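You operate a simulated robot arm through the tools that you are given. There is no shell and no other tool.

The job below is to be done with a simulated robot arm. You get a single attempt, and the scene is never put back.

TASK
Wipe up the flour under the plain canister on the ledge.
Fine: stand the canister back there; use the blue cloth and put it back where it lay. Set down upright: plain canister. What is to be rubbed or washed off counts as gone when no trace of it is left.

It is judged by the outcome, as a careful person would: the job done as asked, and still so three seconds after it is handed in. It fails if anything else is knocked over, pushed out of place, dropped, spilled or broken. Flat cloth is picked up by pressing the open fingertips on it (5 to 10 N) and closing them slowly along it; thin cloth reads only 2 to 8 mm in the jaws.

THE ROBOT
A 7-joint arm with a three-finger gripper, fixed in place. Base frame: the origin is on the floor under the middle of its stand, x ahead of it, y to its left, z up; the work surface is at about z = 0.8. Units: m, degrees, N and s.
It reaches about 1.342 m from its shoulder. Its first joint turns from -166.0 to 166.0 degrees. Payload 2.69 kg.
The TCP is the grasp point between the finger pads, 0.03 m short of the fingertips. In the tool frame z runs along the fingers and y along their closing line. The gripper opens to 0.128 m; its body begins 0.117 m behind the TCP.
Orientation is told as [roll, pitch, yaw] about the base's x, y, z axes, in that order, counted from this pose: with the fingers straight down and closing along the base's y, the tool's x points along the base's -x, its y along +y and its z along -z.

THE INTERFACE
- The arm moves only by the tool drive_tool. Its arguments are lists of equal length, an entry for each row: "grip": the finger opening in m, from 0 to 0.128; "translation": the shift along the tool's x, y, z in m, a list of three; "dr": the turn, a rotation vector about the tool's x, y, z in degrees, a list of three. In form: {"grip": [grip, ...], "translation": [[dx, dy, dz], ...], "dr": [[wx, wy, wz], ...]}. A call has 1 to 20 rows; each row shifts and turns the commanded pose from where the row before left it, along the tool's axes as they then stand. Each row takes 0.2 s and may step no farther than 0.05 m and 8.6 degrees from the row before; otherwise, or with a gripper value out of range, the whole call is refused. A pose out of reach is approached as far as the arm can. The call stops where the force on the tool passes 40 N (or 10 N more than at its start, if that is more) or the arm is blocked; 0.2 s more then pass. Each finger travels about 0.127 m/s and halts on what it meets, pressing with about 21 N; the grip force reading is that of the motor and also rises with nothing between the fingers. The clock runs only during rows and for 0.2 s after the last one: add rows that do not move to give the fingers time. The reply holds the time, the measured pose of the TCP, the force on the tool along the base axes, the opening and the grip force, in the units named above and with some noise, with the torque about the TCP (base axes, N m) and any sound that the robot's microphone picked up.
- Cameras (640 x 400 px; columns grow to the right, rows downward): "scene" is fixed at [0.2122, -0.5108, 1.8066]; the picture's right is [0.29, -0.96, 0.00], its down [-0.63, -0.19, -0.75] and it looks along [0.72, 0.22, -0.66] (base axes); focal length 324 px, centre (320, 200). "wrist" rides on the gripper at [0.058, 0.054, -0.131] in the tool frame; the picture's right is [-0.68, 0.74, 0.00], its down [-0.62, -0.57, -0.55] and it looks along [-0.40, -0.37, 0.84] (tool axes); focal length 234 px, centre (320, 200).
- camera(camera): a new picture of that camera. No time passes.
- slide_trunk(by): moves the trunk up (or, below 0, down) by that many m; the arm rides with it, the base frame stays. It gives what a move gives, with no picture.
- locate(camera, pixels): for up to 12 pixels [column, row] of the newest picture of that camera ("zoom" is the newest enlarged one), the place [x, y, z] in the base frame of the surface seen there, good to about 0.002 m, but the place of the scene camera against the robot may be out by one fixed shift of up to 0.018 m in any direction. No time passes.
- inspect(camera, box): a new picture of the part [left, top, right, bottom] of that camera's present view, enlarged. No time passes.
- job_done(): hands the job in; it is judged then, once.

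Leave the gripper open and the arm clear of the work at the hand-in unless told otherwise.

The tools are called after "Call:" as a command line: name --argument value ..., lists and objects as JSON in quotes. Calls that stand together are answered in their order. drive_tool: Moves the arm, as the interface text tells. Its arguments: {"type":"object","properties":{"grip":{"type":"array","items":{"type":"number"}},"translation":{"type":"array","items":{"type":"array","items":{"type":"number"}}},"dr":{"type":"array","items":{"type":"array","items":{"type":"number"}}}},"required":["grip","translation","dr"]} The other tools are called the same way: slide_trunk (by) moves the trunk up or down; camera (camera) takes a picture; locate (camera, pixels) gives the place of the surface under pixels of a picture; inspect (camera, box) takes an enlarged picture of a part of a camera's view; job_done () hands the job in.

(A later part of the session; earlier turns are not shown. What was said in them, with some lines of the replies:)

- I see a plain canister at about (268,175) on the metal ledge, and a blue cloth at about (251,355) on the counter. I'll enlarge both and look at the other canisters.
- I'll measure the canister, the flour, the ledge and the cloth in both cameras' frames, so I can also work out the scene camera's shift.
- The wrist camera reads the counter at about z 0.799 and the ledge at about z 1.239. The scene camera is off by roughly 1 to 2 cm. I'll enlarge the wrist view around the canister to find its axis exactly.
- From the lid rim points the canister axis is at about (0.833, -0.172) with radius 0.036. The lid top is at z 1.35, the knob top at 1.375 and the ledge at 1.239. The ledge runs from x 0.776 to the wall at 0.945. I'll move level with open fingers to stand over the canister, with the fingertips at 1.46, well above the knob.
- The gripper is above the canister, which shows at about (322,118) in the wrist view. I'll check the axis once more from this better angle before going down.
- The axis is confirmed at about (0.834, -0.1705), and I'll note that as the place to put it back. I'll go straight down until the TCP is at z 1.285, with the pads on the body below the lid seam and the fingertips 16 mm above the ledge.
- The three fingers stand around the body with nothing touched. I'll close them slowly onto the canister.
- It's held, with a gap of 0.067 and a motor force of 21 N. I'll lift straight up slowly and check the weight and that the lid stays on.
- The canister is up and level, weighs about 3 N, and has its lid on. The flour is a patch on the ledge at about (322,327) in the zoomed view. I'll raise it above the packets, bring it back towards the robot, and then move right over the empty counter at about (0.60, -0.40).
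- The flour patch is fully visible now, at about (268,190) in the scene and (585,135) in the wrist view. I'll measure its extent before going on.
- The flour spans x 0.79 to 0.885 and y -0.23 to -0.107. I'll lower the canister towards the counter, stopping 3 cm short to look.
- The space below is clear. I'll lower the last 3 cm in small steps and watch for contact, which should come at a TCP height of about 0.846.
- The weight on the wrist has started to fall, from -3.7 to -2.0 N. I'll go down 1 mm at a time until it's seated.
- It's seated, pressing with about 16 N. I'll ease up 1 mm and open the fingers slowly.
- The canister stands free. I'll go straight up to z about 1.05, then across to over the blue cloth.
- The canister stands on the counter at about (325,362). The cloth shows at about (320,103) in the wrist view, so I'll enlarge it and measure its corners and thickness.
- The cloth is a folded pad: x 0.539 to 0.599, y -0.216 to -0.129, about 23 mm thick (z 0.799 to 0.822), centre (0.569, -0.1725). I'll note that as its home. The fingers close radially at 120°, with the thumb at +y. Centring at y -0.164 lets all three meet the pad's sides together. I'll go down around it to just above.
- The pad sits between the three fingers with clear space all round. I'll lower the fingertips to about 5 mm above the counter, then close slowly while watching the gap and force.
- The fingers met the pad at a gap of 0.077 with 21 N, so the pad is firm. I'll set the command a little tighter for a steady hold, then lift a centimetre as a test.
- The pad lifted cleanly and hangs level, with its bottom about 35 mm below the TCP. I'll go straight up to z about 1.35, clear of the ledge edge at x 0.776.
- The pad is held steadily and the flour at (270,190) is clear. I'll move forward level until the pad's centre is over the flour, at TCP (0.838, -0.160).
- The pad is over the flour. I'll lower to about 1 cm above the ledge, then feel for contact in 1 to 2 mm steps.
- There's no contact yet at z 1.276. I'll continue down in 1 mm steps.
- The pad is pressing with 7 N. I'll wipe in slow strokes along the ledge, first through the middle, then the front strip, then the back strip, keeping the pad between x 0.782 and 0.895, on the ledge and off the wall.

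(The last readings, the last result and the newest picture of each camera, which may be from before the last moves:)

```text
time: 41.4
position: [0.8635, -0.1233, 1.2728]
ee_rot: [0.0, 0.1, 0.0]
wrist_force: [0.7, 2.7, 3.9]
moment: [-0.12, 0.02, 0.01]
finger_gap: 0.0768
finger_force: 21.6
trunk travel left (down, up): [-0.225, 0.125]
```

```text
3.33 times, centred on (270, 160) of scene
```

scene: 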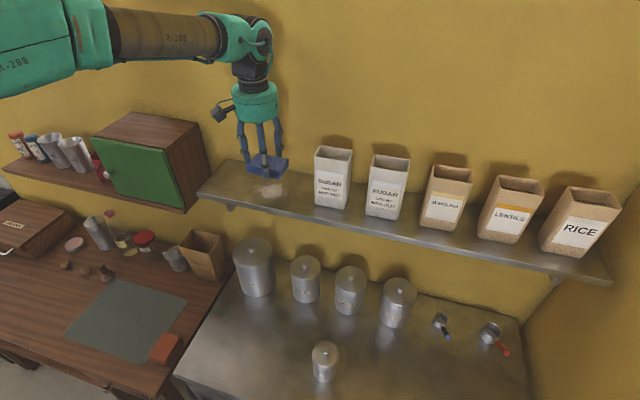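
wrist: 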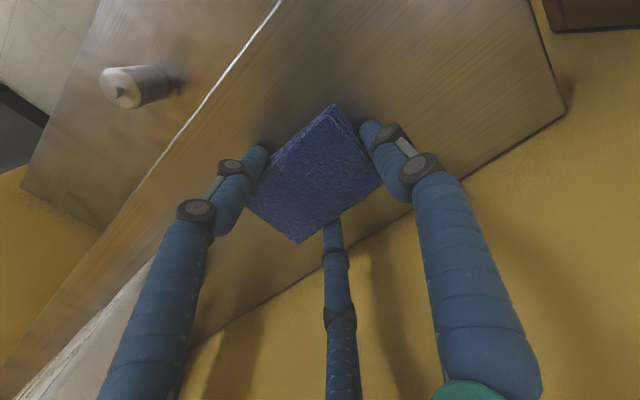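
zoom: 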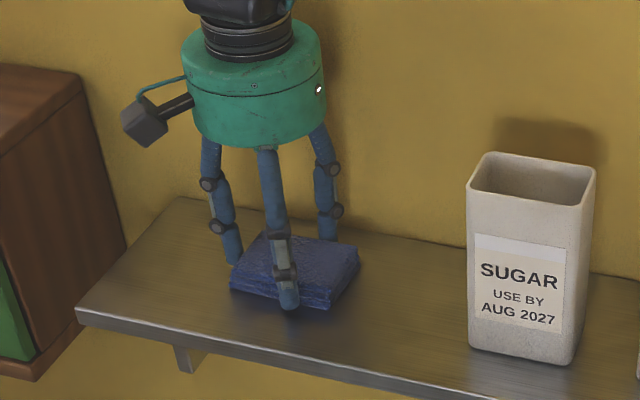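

No flour shows where the ledge is visible. I'll do a second, slightly firmer pass back over the whole area for thoroughness.

Call:
drive_tool --grip '[0.06, 0.06, 0.06, 0.06, 0.06, 0.06, 0.06, 0.06, 0.06, 0.06, 0.06, 0.06, 0.06, 0.06, 0.06, 0.06, 0.06, 0.06, 0.06, 0.06]' --translation '[[0, -0.016, 0.0004], [0, -0.016, 0], [0, -0.016, 0], [0, -0.016, 0], [0.014, 0, 0], [0.014, 0, 0], [0, 0.016, 0], [0, 0.016, 0], [0, 0.016, 0], [0, 0.016, 0], [0.013, 0, 0], [0.013, 0, 0], [0, -0.016, 0], [0, -0.016, 0], [0, -0.016, 0], [0, -0.016, 0], [-0.014, 0, 0], [-0.014, 0, 0], [0, 0.014, 0], [0, 0.014, 0]]' --dr '[[0, 0, 0], [0, 0, 0], [0, 0, 0], [0, 0, 0], [0, 0, 0], [0, 0, 0], [0, 0, 0], [0, 0, 0], [0, 0, 0], [0, 0, 0], [0, 0, 0], [0, 0, 0], [0, 0, 0], [0, 0, 0], [0, 0, 0], [0, 0, 0], [0, 0, 0], [0, 0, 0], [0, 0, 0], [0, 0, 0]]'

Call:
camera --camera "wrist"

```text
time: 45.6
position: [0.8385, -0.1602, 1.2741]
ee_rot: [0.0, -0.1, -0.1]
wrist_force: [-1.0, -2.5, 11.5]
moment: [-0.34, 0.11, 0.03]
finger_gap: 0.0768
finger_force: 21.6
trunk travel left (down, up): [-0.225, 0.125]
```

```text
taken
```

wrist: 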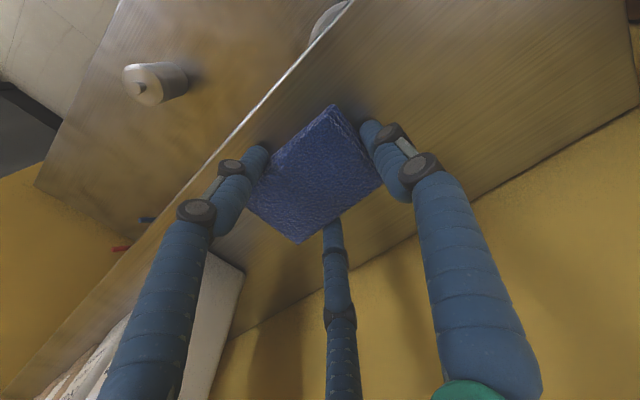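

Now I'll lift the pad straight up 8 cm and move back to the robot's side, so the ledge shows fully in the scene and wrist cameras.

Call:
drive_tool --grip '[0.06, 0.06, 0.06, 0.06, 0.06, 0.06, 0.06, 0.06, 0.06, 0.06, 0.06, 0.06, 0.06, 0.06]' --translation '[[0, 0, -0.01], [0, 0, -0.02], [0, 0, -0.03], [0, 0, -0.03], [0, 0, -0.02], [0.02, 0, 0], [0.035, 0, 0], [0.035, 0, 0], [0.035, 0, 0], [0.035, 0, 0], [0.035, 0, 0], [0.035, 0, 0], [0.02, 0, 0], [0, 0, 0]]' --dr '[[0, 0, 0], [0, 0, 0], [0, 0, 0], [0, 0, 0], [0, 0, 0], [0, 0, 0], [0, 0, 0], [0, 0, 0], [0, 0, 0], [0, 0, 0], [0, 0, 0], [0, 0, 0], [0, 0, 0], [0, 0, 0]]'

Call:
camera --camera "wrist"

Call:
inspect --camera "scene" --box '[190, 140, 330, 228]'

```text
time: 48.6
position: [0.5879, -0.1605, 1.3819]
ee_rot: [0.0, 0.0, -0.1]
wrist_force: [0.4, -0.5, -0.7]
moment: [0.01, 0.0, 0.02]
finger_gap: 0.0771
finger_force: 20.9
trunk travel left (down, up): [-0.225, 0.125]
```

```text
taken
```

wrist: 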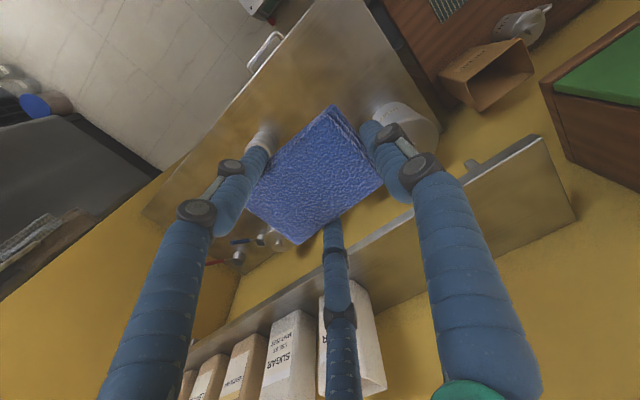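

```text
4.55 times, centred on (260, 184) of scene
```

zoom: 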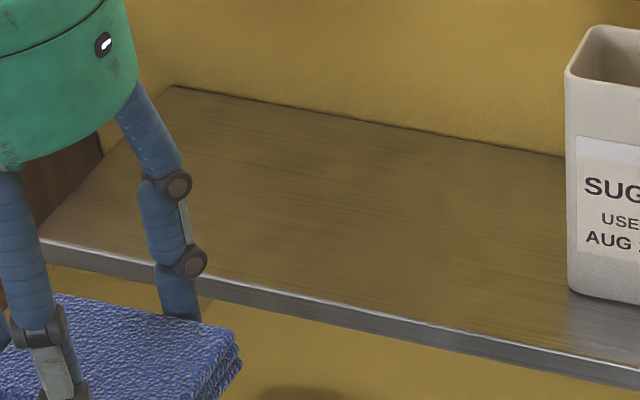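

The ledge looks clean. I'll look closer at the former flour area in both views for any leftover trace.

Call:
inspect --camera "scene" --box '[235, 165, 315, 215]'

Call:
inspect --camera "wrist" --box '[330, 130, 590, 310]'

```text
8.00 times, centred on (275, 190) of scene
```

zoom: 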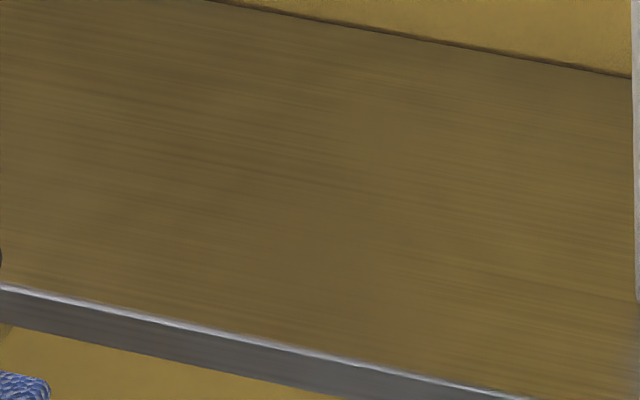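

```text
2.22 times, centred on (460, 220) of wrist
```

zoom: 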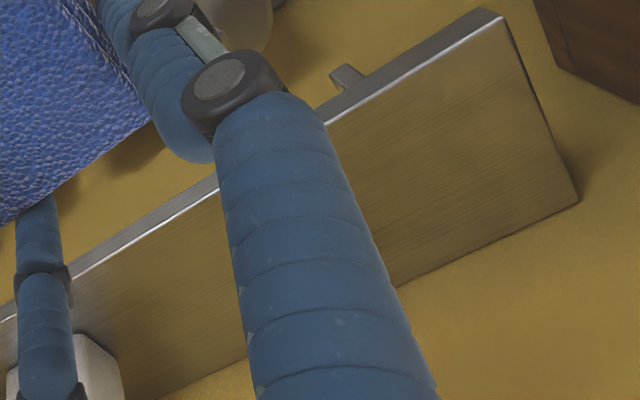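

No trace is left. I'll carry the cloth back over its home spot and lower it to 1.6 cm above the counter.

Call:
drive_tool --grip '[0.06, 0.06, 0.06, 0.06, 0.06, 0.06, 0.06, 0.06, 0.06, 0.06, 0.06, 0.06, 0.06, 0.06, 0.06, 0.06, 0.06]' --translation '[[0.019, -0.005, 0], [0, 0, 0.02], [0, 0, 0.04], [0, 0, 0.04], [0, 0, 0.04], [0, 0, 0.04], [0, 0, 0.04], [0, 0, 0.04], [0, 0, 0.04], [0, 0, 0.04], [0, 0, 0.04], [0, 0, 0.04], [0, 0, 0.04], [0, 0, 0.04], [0, 0, 0.02], [0, 0, 0.012], [0, 0, 0]]' --dr '[[0, 0, 0], [0, 0, 0], [0, 0, 0], [0, 0, 0], [0, 0, 0], [0, 0, 0], [0, 0, 0], [0, 0, 0], [0, 0, 0], [0, 0, 0], [0, 0, 0], [0, 0, 0], [0, 0, 0], [0, 0, 0], [0, 0, 0], [0, 0, 0], [0, 0, 0]]'

Call:
camera --camera "wrist"

```text
time: 52.2
position: [0.5692, -0.1652, 0.8501]
ee_rot: [0.0, 0.0, -0.1]
wrist_force: [-0.4, 0.3, -0.4]
moment: [0.01, 0.0, -0.03]
finger_gap: 0.0771
finger_force: 20.8
trunk travel left (down, up): [-0.225, 0.125]
```

```text
taken
```

wrist: 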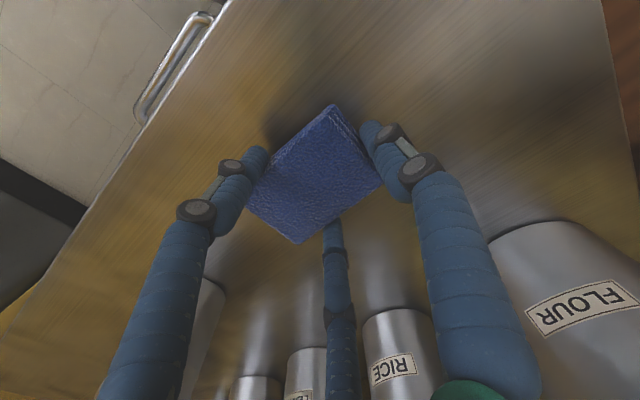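

I'm right above the home spot, so I'll lower gently until it touches.

Call:
drive_tool --grip '[0.06, 0.06, 0.06, 0.06, 0.06, 0.06]' --translation '[[0, 0, 0.006], [0, 0, 0.005], [0, 0, 0.003], [0, 0, 0.001], [0, 0, 0.001], [0, 0, 0]]' --dr '[[0, 0, 0], [0, 0, 0], [0, 0, 0], [0, 0, 0], [0, 0, 0], [0, 0, 0]]'

```text
time: 53.6
position: [0.5692, -0.1636, 0.8333]
ee_rot: [0.0, 0.0, -0.1]
wrist_force: [-0.7, -0.7, 0.2]
moment: [-0.01, -0.01, -0.04]
finger_gap: 0.0768
finger_force: 20.8
trunk travel left (down, up): [-0.225, 0.125]
```

Call:
drive_tool --grip '[0.06, 0.06]' --translation '[[0, 0, 0.001], [0, 0, 0]]' --dr '[[0, 0, 0], [0, 0, 0]]'

```text
time: 54.2
position: [0.5683, -0.1656, 0.8337]
ee_rot: [-0.1, 0.1, 0.0]
wrist_force: [-0.3, -0.8, -1.3]
moment: [-0.01, -0.02, -0.05]
finger_gap: 0.0768
finger_force: 20.7
trunk travel left (down, up): [-0.225, 0.125]
```

Call:
drive_tool --grip '[0.06, 0.06]' --translation '[[0, 0, 0.001], [0, 0, 0]]' --dr '[[0, 0, 0], [0, 0, 0]]'

```text
time: 54.8
position: [0.5684, -0.1646, 0.8326]
ee_rot: [0.0, 0.0, -0.1]
wrist_force: [-2.1, -0.5, 9.9]
moment: [-0.2, 0.1, 0.0]
finger_gap: 0.0769
finger_force: 12.9
trunk travel left (down, up): [-0.225, 0.125]
```

The cloth rests on the counter with about 10 N of push. I'll ease off half a millimetre and open the fingers slowly.

Call:
drive_tool --grip '[0.06, 0.07, 0.075, 0.078, 0.081, 0.085, 0.092, 0.1, 0.11, 0.12, 0.128, 0.128]' --translation '[[0, 0, -0.0005], [0, 0, 0], [0, 0, 0], [0, 0, 0], [0, 0, 0], [0, 0, 0], [0, 0, 0], [0, 0, 0], [0, 0, 0], [0, 0, 0], [0, 0, 0], [0, 0, 0]]' --dr '[[0, 0, 0], [0, 0, 0], [0, 0, 0], [0, 0, 0], [0, 0, 0], [0, 0, 0], [0, 0, 0], [0, 0, 0], [0, 0, 0], [0, 0, 0], [0, 0, 0], [0, 0, 0]]'

Call:
camera --camera "wrist"

```text
time: 57.4
position: [0.5687, -0.1627, 0.8336]
ee_rot: [0.0, 0.0, -0.1]
wrist_force: [-0.6, -0.7, -0.6]
moment: [-0.01, -0.01, -0.01]
finger_gap: 0.1279
finger_force: 0.0
trunk travel left (down, up): [-0.225, 0.125]
```

```text
taken
```

wrist: 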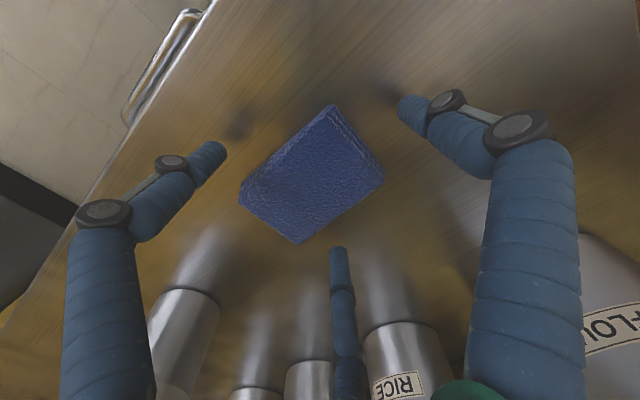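

The cloth is released and lying flat. I'll go straight up to z about 1.08 and check its corners against its original place.

Call:
drive_tool --grip '[0.128, 0.128, 0.128, 0.128, 0.128, 0.128, 0.128, 0.128, 0.128]' --translation '[[0, 0, -0.015], [0, 0, -0.03], [0, 0, -0.035], [0, 0, -0.04], [0, 0, -0.04], [0, 0, -0.04], [0, 0, -0.03], [0, 0, -0.013], [0, 0, 0]]' --dr '[[0, 0, 0], [0, 0, 0], [0, 0, 0], [0, 0, 0], [0, 0, 0], [0, 0, 0], [0, 0, 0], [0, 0, 0], [0, 0, 0]]'

Call:
inspect --camera "wrist" --box '[270, 55, 370, 155]'

Call:
camera --camera "scene"

```text
time: 59.4
position: [0.5683, -0.1631, 1.0769]
ee_rot: [0.1, 0.0, -0.1]
wrist_force: [-0.4, 1.0, -1.0]
moment: [0.01, 0.0, 0.02]
finger_gap: 0.1278
finger_force: 0.0
trunk travel left (down, up): [-0.225, 0.125]
```

```text
4.00 times, centred on (320, 105) of wrist
```

zoom: 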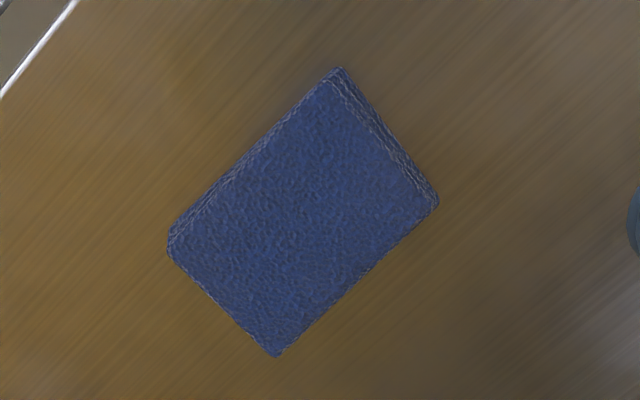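

```text
taken
```

scene: 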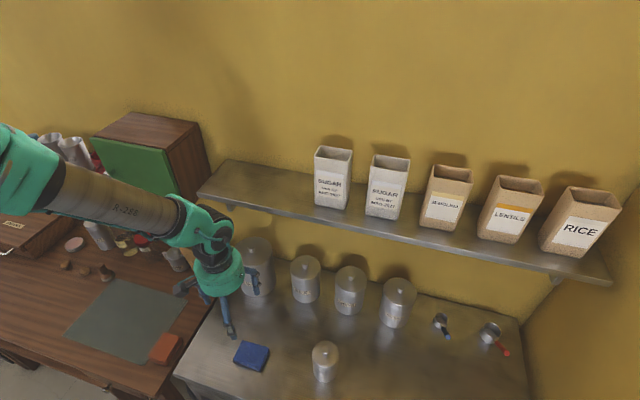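

Call:
locate --camera "zoom" --pixels '[[336, 78], [174, 250], [276, 352], [432, 205], [303, 222], [167, 240], [345, 70], [438, 200]]'

Call:
camera --camera "wrist"

```text
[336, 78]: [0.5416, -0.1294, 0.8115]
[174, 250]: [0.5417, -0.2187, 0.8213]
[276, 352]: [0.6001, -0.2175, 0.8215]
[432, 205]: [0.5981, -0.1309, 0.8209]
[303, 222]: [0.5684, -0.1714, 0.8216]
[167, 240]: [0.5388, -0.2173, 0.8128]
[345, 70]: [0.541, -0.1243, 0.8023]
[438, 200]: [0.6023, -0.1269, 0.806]
```

```text
taken
```

wrist: 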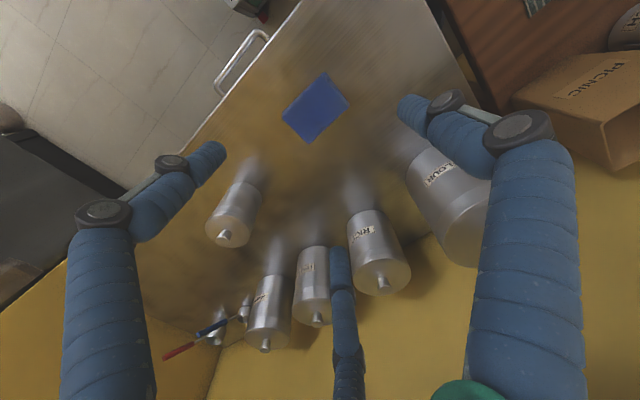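

The cloth is back within about 2 mm of its old place, and flat. I'll move across to above the canister on the counter.

Call:
drive_tool --grip '[0.128, 0.128, 0.128, 0.128, 0.128, 0.128, 0.128, 0.128, 0.128]' --translation '[[-0.003, -0.02, 0], [-0.005, -0.035, 0], [-0.005, -0.035, 0], [-0.005, -0.035, 0], [-0.005, -0.035, 0], [-0.004, -0.035, 0], [-0.003, -0.03, 0], [-0.001, -0.012, 0], [0, 0, 0]]' --dr '[[0, 0, 0], [0, 0, 0], [0, 0, 0], [0, 0, 0], [0, 0, 0], [0, 0, 0], [0, 0, 0], [0, 0, 0], [0, 0, 0]]'

Call:
inspect --camera "wrist" --box '[262, 66, 392, 166]'

Call:
camera --camera "wrist"

```text
time: 61.4
position: [0.5991, -0.4016, 1.0761]
ee_rot: [0.0, 0.1, 0.0]
wrist_force: [0.4, 0.3, -0.5]
moment: [0.01, 0.0, 0.01]
finger_gap: 0.1282
finger_force: 0.1
trunk travel left (down, up): [-0.225, 0.125]
```

```text
4.00 times, centred on (327, 116) of wrist
```

zoom: 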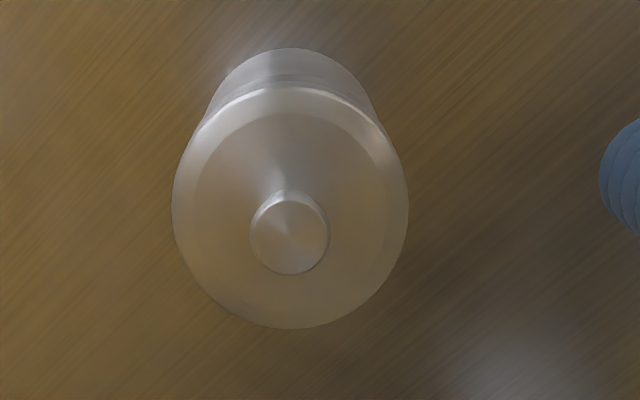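

```text
taken
```

wrist: 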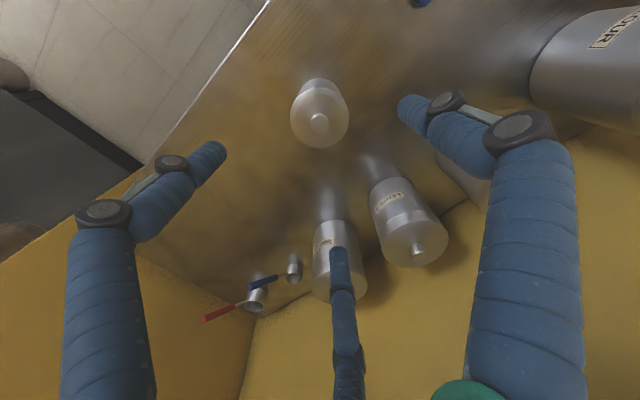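

Call:
locate --camera "zoom" --pixels '[[290, 238], [290, 325], [290, 90], [176, 205], [405, 205], [205, 295], [375, 290]]'

```text
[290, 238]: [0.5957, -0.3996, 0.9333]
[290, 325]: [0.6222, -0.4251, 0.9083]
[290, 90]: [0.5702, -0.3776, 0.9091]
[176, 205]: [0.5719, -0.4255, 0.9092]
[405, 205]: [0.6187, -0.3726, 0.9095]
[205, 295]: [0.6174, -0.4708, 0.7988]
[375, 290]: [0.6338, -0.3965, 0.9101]
```

The canister axis is at about (0.598, -0.4005), practically where I left it. I'll go down around it to the same grasp height, z 0.847.

Call:
drive_tool --grip '[0.128, 0.128, 0.128, 0.128, 0.128, 0.128, 0.128, 0.128, 0.128]' --translation '[[0.001, 0.001, 0.02], [0, 0, 0.035], [0, 0, 0.035], [0, 0, 0.035], [0, 0, 0.035], [0, 0, 0.035], [0, 0, 0.02], [0, 0, 0.014], [0, 0, 0]]' --dr '[[0, 0, 0], [0, 0, 0], [0, 0, 0], [0, 0, 0], [0, 0, 0], [0, 0, 0], [0, 0, 0], [0, 0, 0], [0, 0, 0]]'

Call:
camera --camera "wrist"

```text
time: 63.4
position: [0.5987, -0.4, 0.8464]
ee_rot: [0.0, 0.0, 0.0]
wrist_force: [0.5, 0.1, 0.9]
moment: [0.03, 0.05, 0.03]
finger_gap: 0.1278
finger_force: 0.1
trunk travel left (down, up): [-0.225, 0.125]
```

```text
taken
```

wrist: 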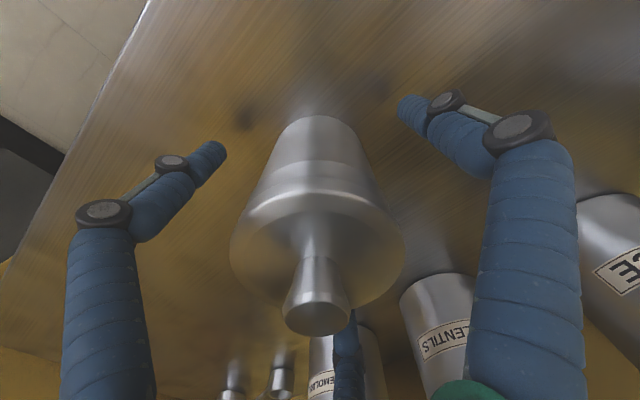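

The fingers surround the body below the lid seam. I'll close them slowly as before.

Call:
drive_tool --grip '[0.115, 0.105, 0.095, 0.087, 0.081, 0.077, 0.074, 0.071, 0.067, 0.062, 0.056, 0.05, 0.05]' --translation '[[0, 0, 0], [0, 0, 0], [0, 0, 0], [0, 0, 0], [0, 0, 0], [0, 0, 0], [0, 0, 0], [0, 0, 0], [0, 0, 0], [0, 0, 0], [0, 0, 0], [0, 0, 0], [0, 0, 0]]' --dr '[[0, 0, 0], [0, 0, 0], [0, 0, 0], [0, 0, 0], [0, 0, 0], [0, 0, 0], [0, 0, 0], [0, 0, 0], [0, 0, 0], [0, 0, 0], [0, 0, 0], [0, 0, 0], [0, 0, 0]]'

```text
time: 66.2
position: [0.6005, -0.4009, 0.8467]
ee_rot: [0.0, -0.1, -0.1]
wrist_force: [-0.2, 2.1, 2.7]
moment: [0.07, 0.07, 0.01]
finger_gap: 0.0673
finger_force: 21.4
trunk travel left (down, up): [-0.225, 0.125]
```

It's gripped with the same 0.067 gap and 21 N. I'll lift a little to test, then go up.

Call:
drive_tool --grip '[0.05, 0.05, 0.05, 0.05, 0.05]' --translation '[[0, 0, -0.005], [0, 0, -0.01], [0, 0, -0.015], [0, 0, -0.015], [0, 0, 0]]' --dr '[[0, 0, 0], [0, 0, 0], [0, 0, 0], [0, 0, 0], [0, 0, 0]]'

Call:
camera --camera "wrist"

Call:
inspect --camera "scene" --box '[220, 300, 400, 400]'

```text
time: 67.4
position: [0.5991, -0.4001, 0.8935]
ee_rot: [0.0, 0.0, -0.1]
wrist_force: [-0.4, 0.2, -2.7]
moment: [-0.03, -0.06, 0.0]
finger_gap: 0.067
finger_force: 21.0
trunk travel left (down, up): [-0.225, 0.125]
```

```text
taken
```

wrist: 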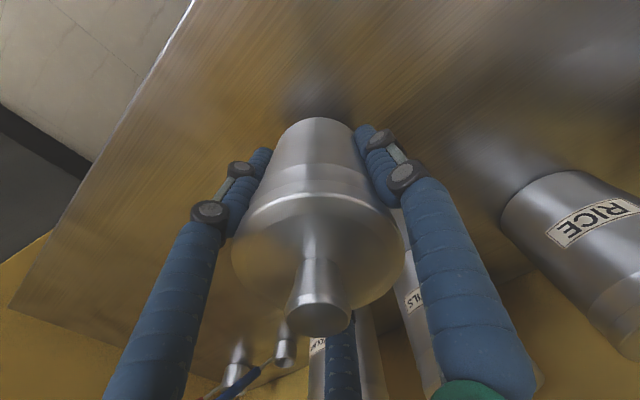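

```text
3.56 times, centred on (310, 350) of scene
```

zoom: 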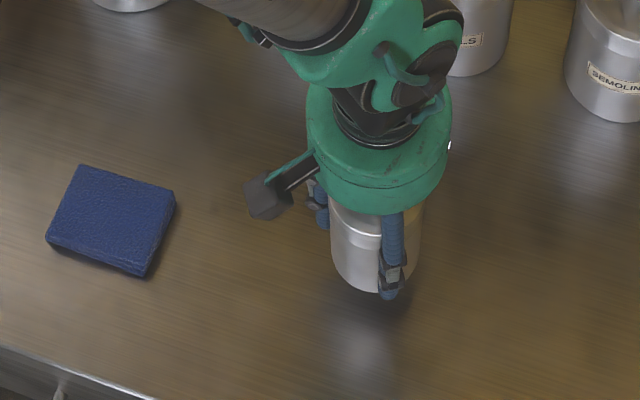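

It's held well, and the counter beneath looks clean. I'll raise it straight up to z about 1.406.

Call:
drive_tool --grip '[0.05, 0.05, 0.05, 0.05, 0.05, 0.05, 0.05, 0.05, 0.05, 0.05, 0.05, 0.05, 0.05, 0.05, 0.05, 0.05]' --translation '[[0, 0, -0.02], [0, 0, -0.035], [0, 0, -0.04], [0, 0, -0.04], [0, 0, -0.04], [0, 0, -0.04], [0, 0, -0.04], [0, 0, -0.04], [0, 0, -0.04], [0, 0, -0.04], [0, 0, -0.04], [0, 0, -0.04], [0, 0, -0.03], [0, 0, -0.018], [0, 0, -0.01], [0, 0, 0]]' --dr '[[0, 0, 0], [0, 0, 0], [0, 0, 0], [0, 0, 0], [0, 0, 0], [0, 0, 0], [0, 0, 0], [0, 0, 0], [0, 0, 0], [0, 0, 0], [0, 0, 0], [0, 0, 0], [0, 0, 0], [0, 0, 0], [0, 0, 0], [0, 0, 0]]'

Call:
camera --camera "scene"

Call:
camera --camera "wrist"

```text
time: 70.8
position: [0.5974, -0.3988, 1.4049]
ee_rot: [-0.1, 0.0, -0.1]
wrist_force: [1.1, 0.5, -2.5]
moment: [-0.01, 0.0, 0.01]
finger_gap: 0.0672
finger_force: 20.5
trunk travel left (down, up): [-0.225, 0.125]
```

```text
taken
```

scene: 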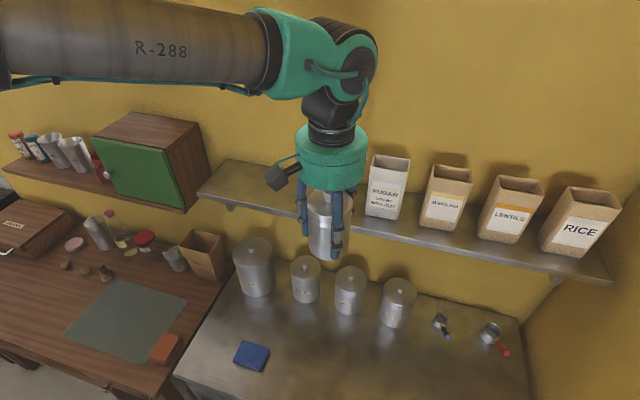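

```text
taken
```

wrist: 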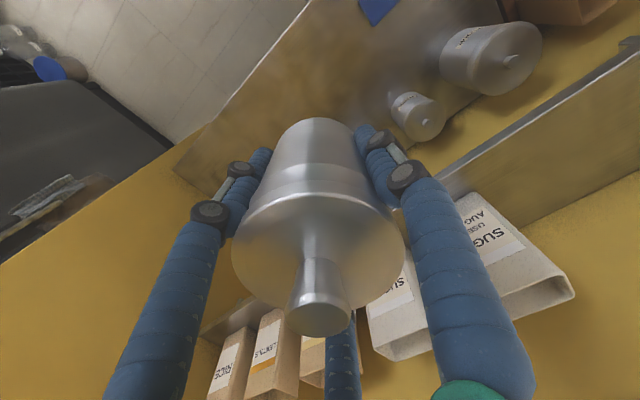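

The wrist view shows the wiped part of the ledge again at about (585,135), so I'll inspect it before covering it.

Call:
inspect --camera "wrist" --box '[530, 80, 640, 190]'

Call:
inspect --camera "scene" --box '[200, 150, 300, 212]'

Call:
inspect --camera "scene" --box '[220, 320, 380, 400]'

```text
3.64 times, centred on (585, 135) of wrist
```

zoom: 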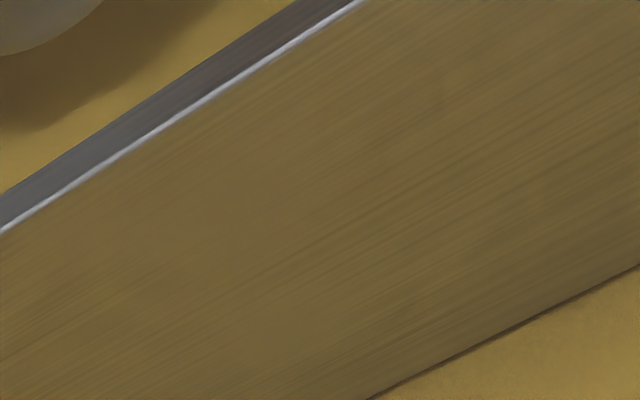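

```text
6.40 times, centred on (250, 181) of scene
```

zoom: 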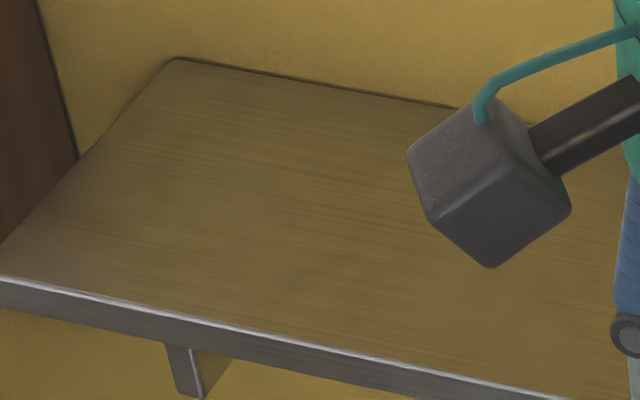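

```text
4.00 times, centred on (300, 360) of scene
```

zoom: 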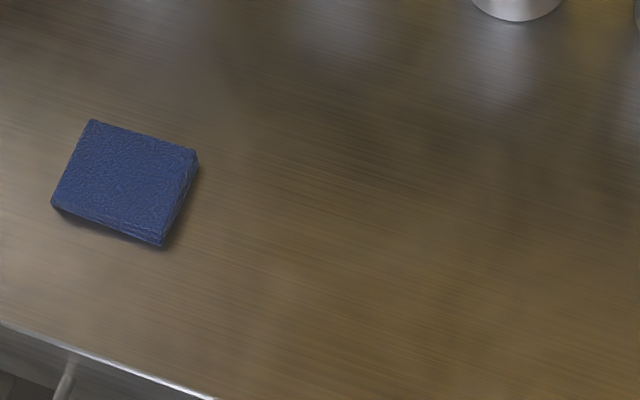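

The ledge and the counter are both spotless. I'll move left first, then forward, to stand above the canister's old place (0.834, -0.1705).

Call:
drive_tool --grip '[0.05, 0.05, 0.05, 0.05, 0.05, 0.05, 0.05, 0.05, 0.05, 0.05, 0.05, 0.05, 0.05, 0.05, 0.05, 0.05]' --translation '[[0, 0.02, 0], [0, 0.04, 0], [0, 0.04, 0], [0, 0.04, 0], [0, 0.04, 0], [0, 0.03, 0], [0, 0.02, 0], [-0.02, 0, 0], [-0.035, 0, 0], [-0.035, 0, 0], [-0.035, 0, 0], [-0.035, 0, 0], [-0.035, 0, 0], [-0.025, 0, 0], [-0.015, 0, 0], [0, 0, 0]]' --dr '[[0, 0, 0], [0, 0, 0], [0, 0, 0], [0, 0, 0], [0, 0, 0], [0, 0, 0], [0, 0, 0], [0, 0, 0], [0, 0, 0], [0, 0, 0], [0, 0, 0], [0, 0, 0], [0, 0, 0], [0, 0, 0], [0, 0, 0], [0, 0, 0]]'

Call:
camera --camera "scene"

Call:
camera --camera "wrist"

```text
time: 74.2
position: [0.8358, -0.1712, 1.4044]
ee_rot: [0.0, 0.0, -0.1]
wrist_force: [1.0, 0.0, -2.9]
moment: [0.02, 0.01, 0.02]
finger_gap: 0.067
finger_force: 20.9
trunk travel left (down, up): [-0.225, 0.125]
```

```text
taken
```

scene: 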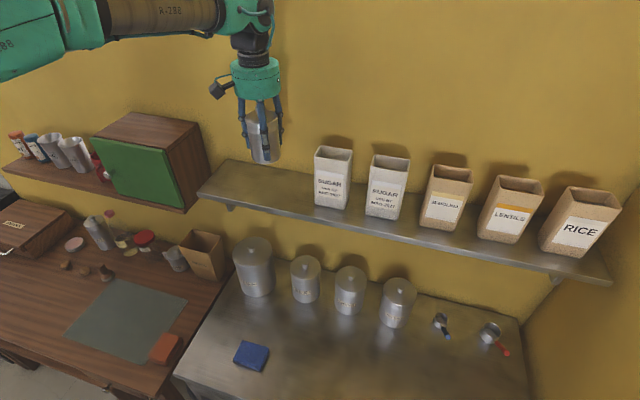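

```text
taken
```

wrist: 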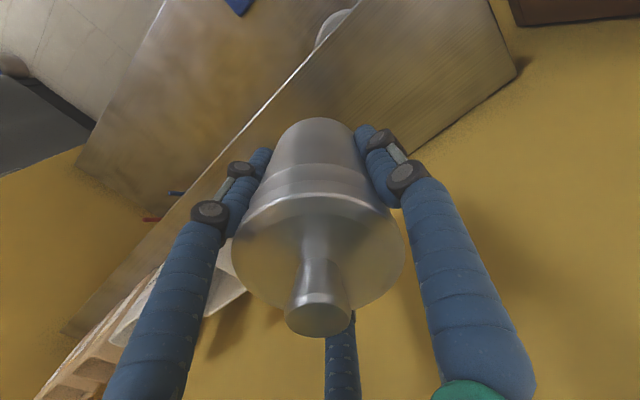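

I'm above the place. I'll lower to about 1 cm over the ledge, then feel for contact, expected at a TCP height of about 1.286.

Call:
drive_tool --grip '[0.05, 0.05, 0.05, 0.05, 0.05, 0.05, 0.05, 0.05]' --translation '[[0.0005, 0.0005, 0.02], [0, 0, 0.03], [0, 0, 0.03], [0, 0, 0.02], [0, 0, 0.01], [0, 0, 0.004], [0, 0, 0.002], [0, 0, 0]]' --dr '[[0, 0, 0], [0, 0, 0], [0, 0, 0], [0, 0, 0], [0, 0, 0], [0, 0, 0], [0, 0, 0], [0, 0, 0]]'

```text
time: 76.0
position: [0.8346, -0.1696, 1.2879]
ee_rot: [0.0, 0.0, -0.2]
wrist_force: [0.8, -0.3, -3.1]
moment: [0.0, 0.03, 0.01]
finger_gap: 0.0671
finger_force: 21.0
trunk travel left (down, up): [-0.225, 0.125]
```

It's still hanging free at z 1.288 with -3.1 N. I'll go down in 1 mm steps.

Call:
drive_tool --grip '[0.05, 0.05, 0.05]' --translation '[[0, 0, 0.001], [0, 0, 0], [0, 0, 0]]' --dr '[[0, 0, 0], [0, 0, 0], [0, 0, 0]]'

```text
time: 76.8
position: [0.8336, -0.169, 1.2874]
ee_rot: [0.1, -0.1, 0.0]
wrist_force: [-0.7, 0.7, -3.4]
moment: [0.02, -0.01, 0.0]
finger_gap: 0.067
finger_force: 20.3
trunk travel left (down, up): [-0.225, 0.125]
```

Call:
drive_tool --grip '[0.05, 0.05, 0.05]' --translation '[[0, 0, 0.001], [0, 0, 0], [0, 0, 0]]' --dr '[[0, 0, 0], [0, 0, 0], [0, 0, 0]]'

```text
time: 77.6
position: [0.8338, -0.1705, 1.2869]
ee_rot: [0.1, 0.0, -0.1]
wrist_force: [-0.2, 0.3, -0.8]
moment: [0.01, -0.06, 0.0]
finger_gap: 0.0669
finger_force: 20.9
trunk travel left (down, up): [-0.225, 0.125]
```

The ledge has started to take the weight, with -0.8 N left. I'll go half a millimetre more to seat it.

Call:
drive_tool --grip '[0.05, 0.05, 0.05]' --translation '[[0, 0, 0.0005], [0, 0, 0], [0, 0, 0]]' --dr '[[0, 0, 0], [0, 0, 0], [0, 0, 0]]'

Call:
inspect --camera "scene" --box '[190, 90, 350, 220]'

```text
time: 78.4
position: [0.8345, -0.1711, 1.288]
ee_rot: [0.0, 0.1, -0.1]
wrist_force: [1.3, 0.6, 2.9]
moment: [0.03, -0.07, 0.02]
finger_gap: 0.0668
finger_force: 21.1
trunk travel left (down, up): [-0.225, 0.125]
```

```text
3.08 times, centred on (270, 155) of scene
```

zoom: 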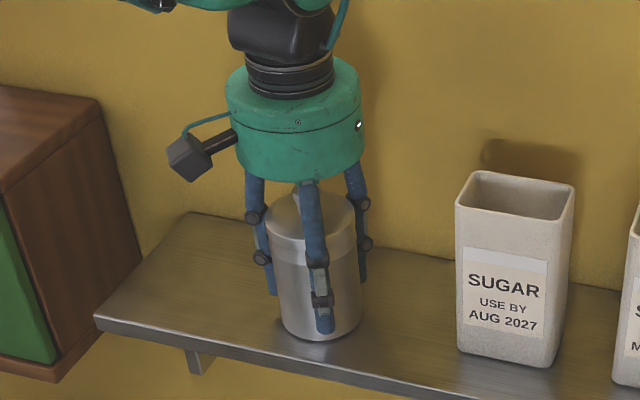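

The canister stands on the ledge with a light 3 N push. I'll open the fingers slowly.

Call:
drive_tool --grip '[0.06, 0.066, 0.07, 0.074, 0.08, 0.088, 0.098, 0.108, 0.118, 0.128, 0.128]' --translation '[[0, 0, 0], [0, 0, 0], [0, 0, 0], [0, 0, 0], [0, 0, 0], [0, 0, 0], [0, 0, 0], [0, 0, 0], [0, 0, 0], [0, 0, 0], [0, 0, 0]]' --dr '[[0, 0, 0], [0, 0, 0], [0, 0, 0], [0, 0, 0], [0, 0, 0], [0, 0, 0], [0, 0, 0], [0, 0, 0], [0, 0, 0], [0, 0, 0], [0, 0, 0]]'

Call:
camera --camera "wrist"

```text
time: 80.8
position: [0.8327, -0.1694, 1.2874]
ee_rot: [0.0, 0.0, 0.0]
wrist_force: [-0.2, 0.1, -1.0]
moment: [-0.03, 0.02, 0.04]
finger_gap: 0.1282
finger_force: 0.1
trunk travel left (down, up): [-0.225, 0.125]
```

```text
taken
```

wrist: 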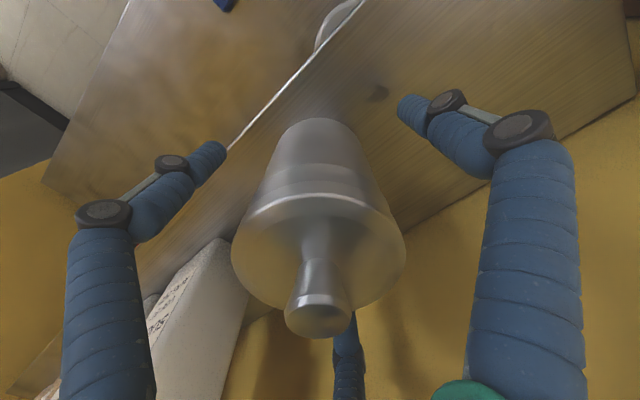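

The fingers are open and clear all round. I'll go straight up 21 cm and then back to the starting place.

Call:
drive_tool --grip '[0.128, 0.128, 0.128, 0.128, 0.128, 0.128, 0.128, 0.128, 0.128]' --translation '[[0, 0, -0.015], [0, 0, -0.025], [0, 0, -0.03], [0, 0, -0.035], [0, 0, -0.035], [0, 0, -0.035], [0, 0, -0.02], [0, 0, -0.01], [0, 0, 0]]' --dr '[[0, 0, 0], [0, 0, 0], [0, 0, 0], [0, 0, 0], [0, 0, 0], [0, 0, 0], [0, 0, 0], [0, 0, 0], [0, 0, 0]]'

Call:
inspect --camera "wrist" --box '[262, 66, 392, 166]'

```text
time: 82.8
position: [0.8347, -0.1709, 1.4927]
ee_rot: [0.0, 0.0, -0.1]
wrist_force: [0.1, 0.1, -1.0]
moment: [0.0, -0.01, -0.02]
finger_gap: 0.1279
finger_force: 0.0
trunk travel left (down, up): [-0.225, 0.125]
```

```text
4.00 times, centred on (327, 116) of wrist
```

zoom: 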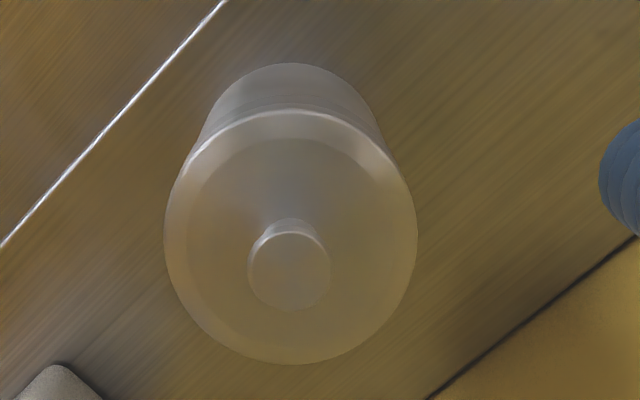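

Call:
locate --camera "zoom" --pixels '[[292, 272], [170, 230], [414, 235], [292, 113], [292, 360], [207, 330], [380, 325]]'

Call:
drive_tool --grip '[0.128, 0.128, 0.128, 0.128, 0.128, 0.128, 0.128]' --translation '[[0.02, 0.01, 0], [0.035, 0.018, 0], [0.035, 0.02, 0], [0.035, 0.02, 0], [0.02, 0.012, 0], [0.012, 0.006, 0], [0, 0, 0]]' --dr '[[0, 0, 0], [0, 0, 0], [0, 0, 0], [0, 0, 0], [0, 0, 0], [0, 0, 0], [0, 0, 0]]'

Call:
camera --camera "scene"

Call:
inspect --camera "scene" --box '[200, 130, 360, 230]'

Call:
camera --camera "wrist"

```text
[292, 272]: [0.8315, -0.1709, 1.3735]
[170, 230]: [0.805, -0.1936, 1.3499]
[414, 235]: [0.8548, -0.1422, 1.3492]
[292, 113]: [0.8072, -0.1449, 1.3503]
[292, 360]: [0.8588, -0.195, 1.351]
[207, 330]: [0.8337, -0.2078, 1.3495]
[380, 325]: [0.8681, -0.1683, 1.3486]
```

```text
time: 84.4
position: [0.6772, -0.0848, 1.4924]
ee_rot: [0.0, 0.0, -0.1]
wrist_force: [-0.7, -0.5, -0.6]
moment: [-0.01, -0.03, 0.02]
finger_gap: 0.1276
finger_force: 0.1
trunk travel left (down, up): [-0.225, 0.125]
```

```text
taken
```

scene: 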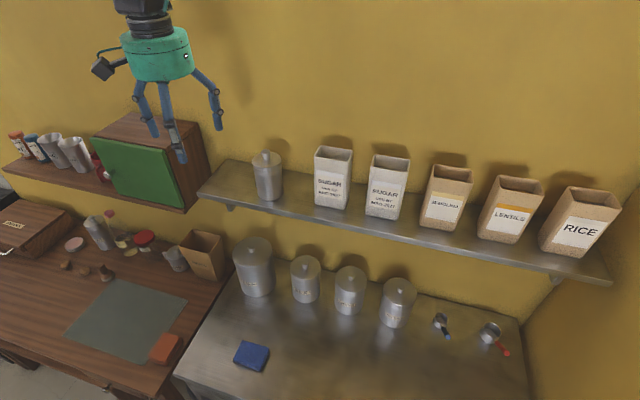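

```text
4.00 times, centred on (280, 180) of scene
```

zoom: 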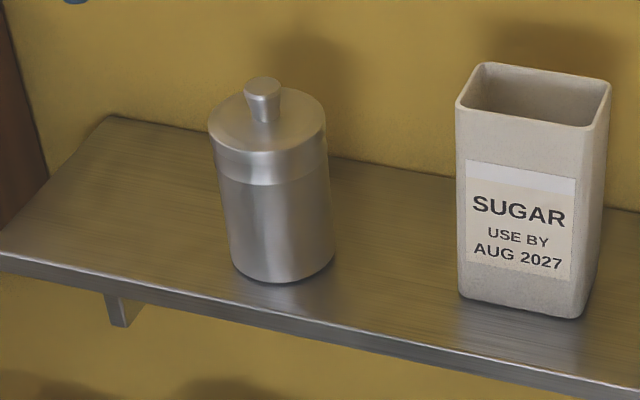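

```text
taken
```

wrist: 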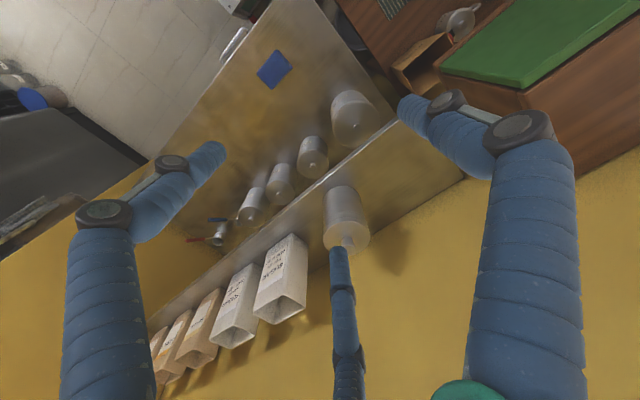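

The canister stands upright within about 2 mm of its old place and its lid is on. There is no flour around it, the blue cloth lies flat where it was, and nothing else has moved. The arm is back at its starting place with the gripper open, so I'll hand the job in.

Call:
job_done

```text
The job is handed in.
```

The flour under the plain canister is wiped up. Close-up views of the ledge, taken before I set the canister back, showed no trace of it.

- **Canister:** it is back on the ledge, upright with its lid on, within about 2 mm of where it stood. While I wiped, it stood on an empty part of the counter, which looks clean.
- **Blue cloth:** it is lying flat on the counter again, within about 2 mm of its original place.
- **Everything else:** nothing else looks moved or knocked. The arm is back at its starting position with the gripper open.
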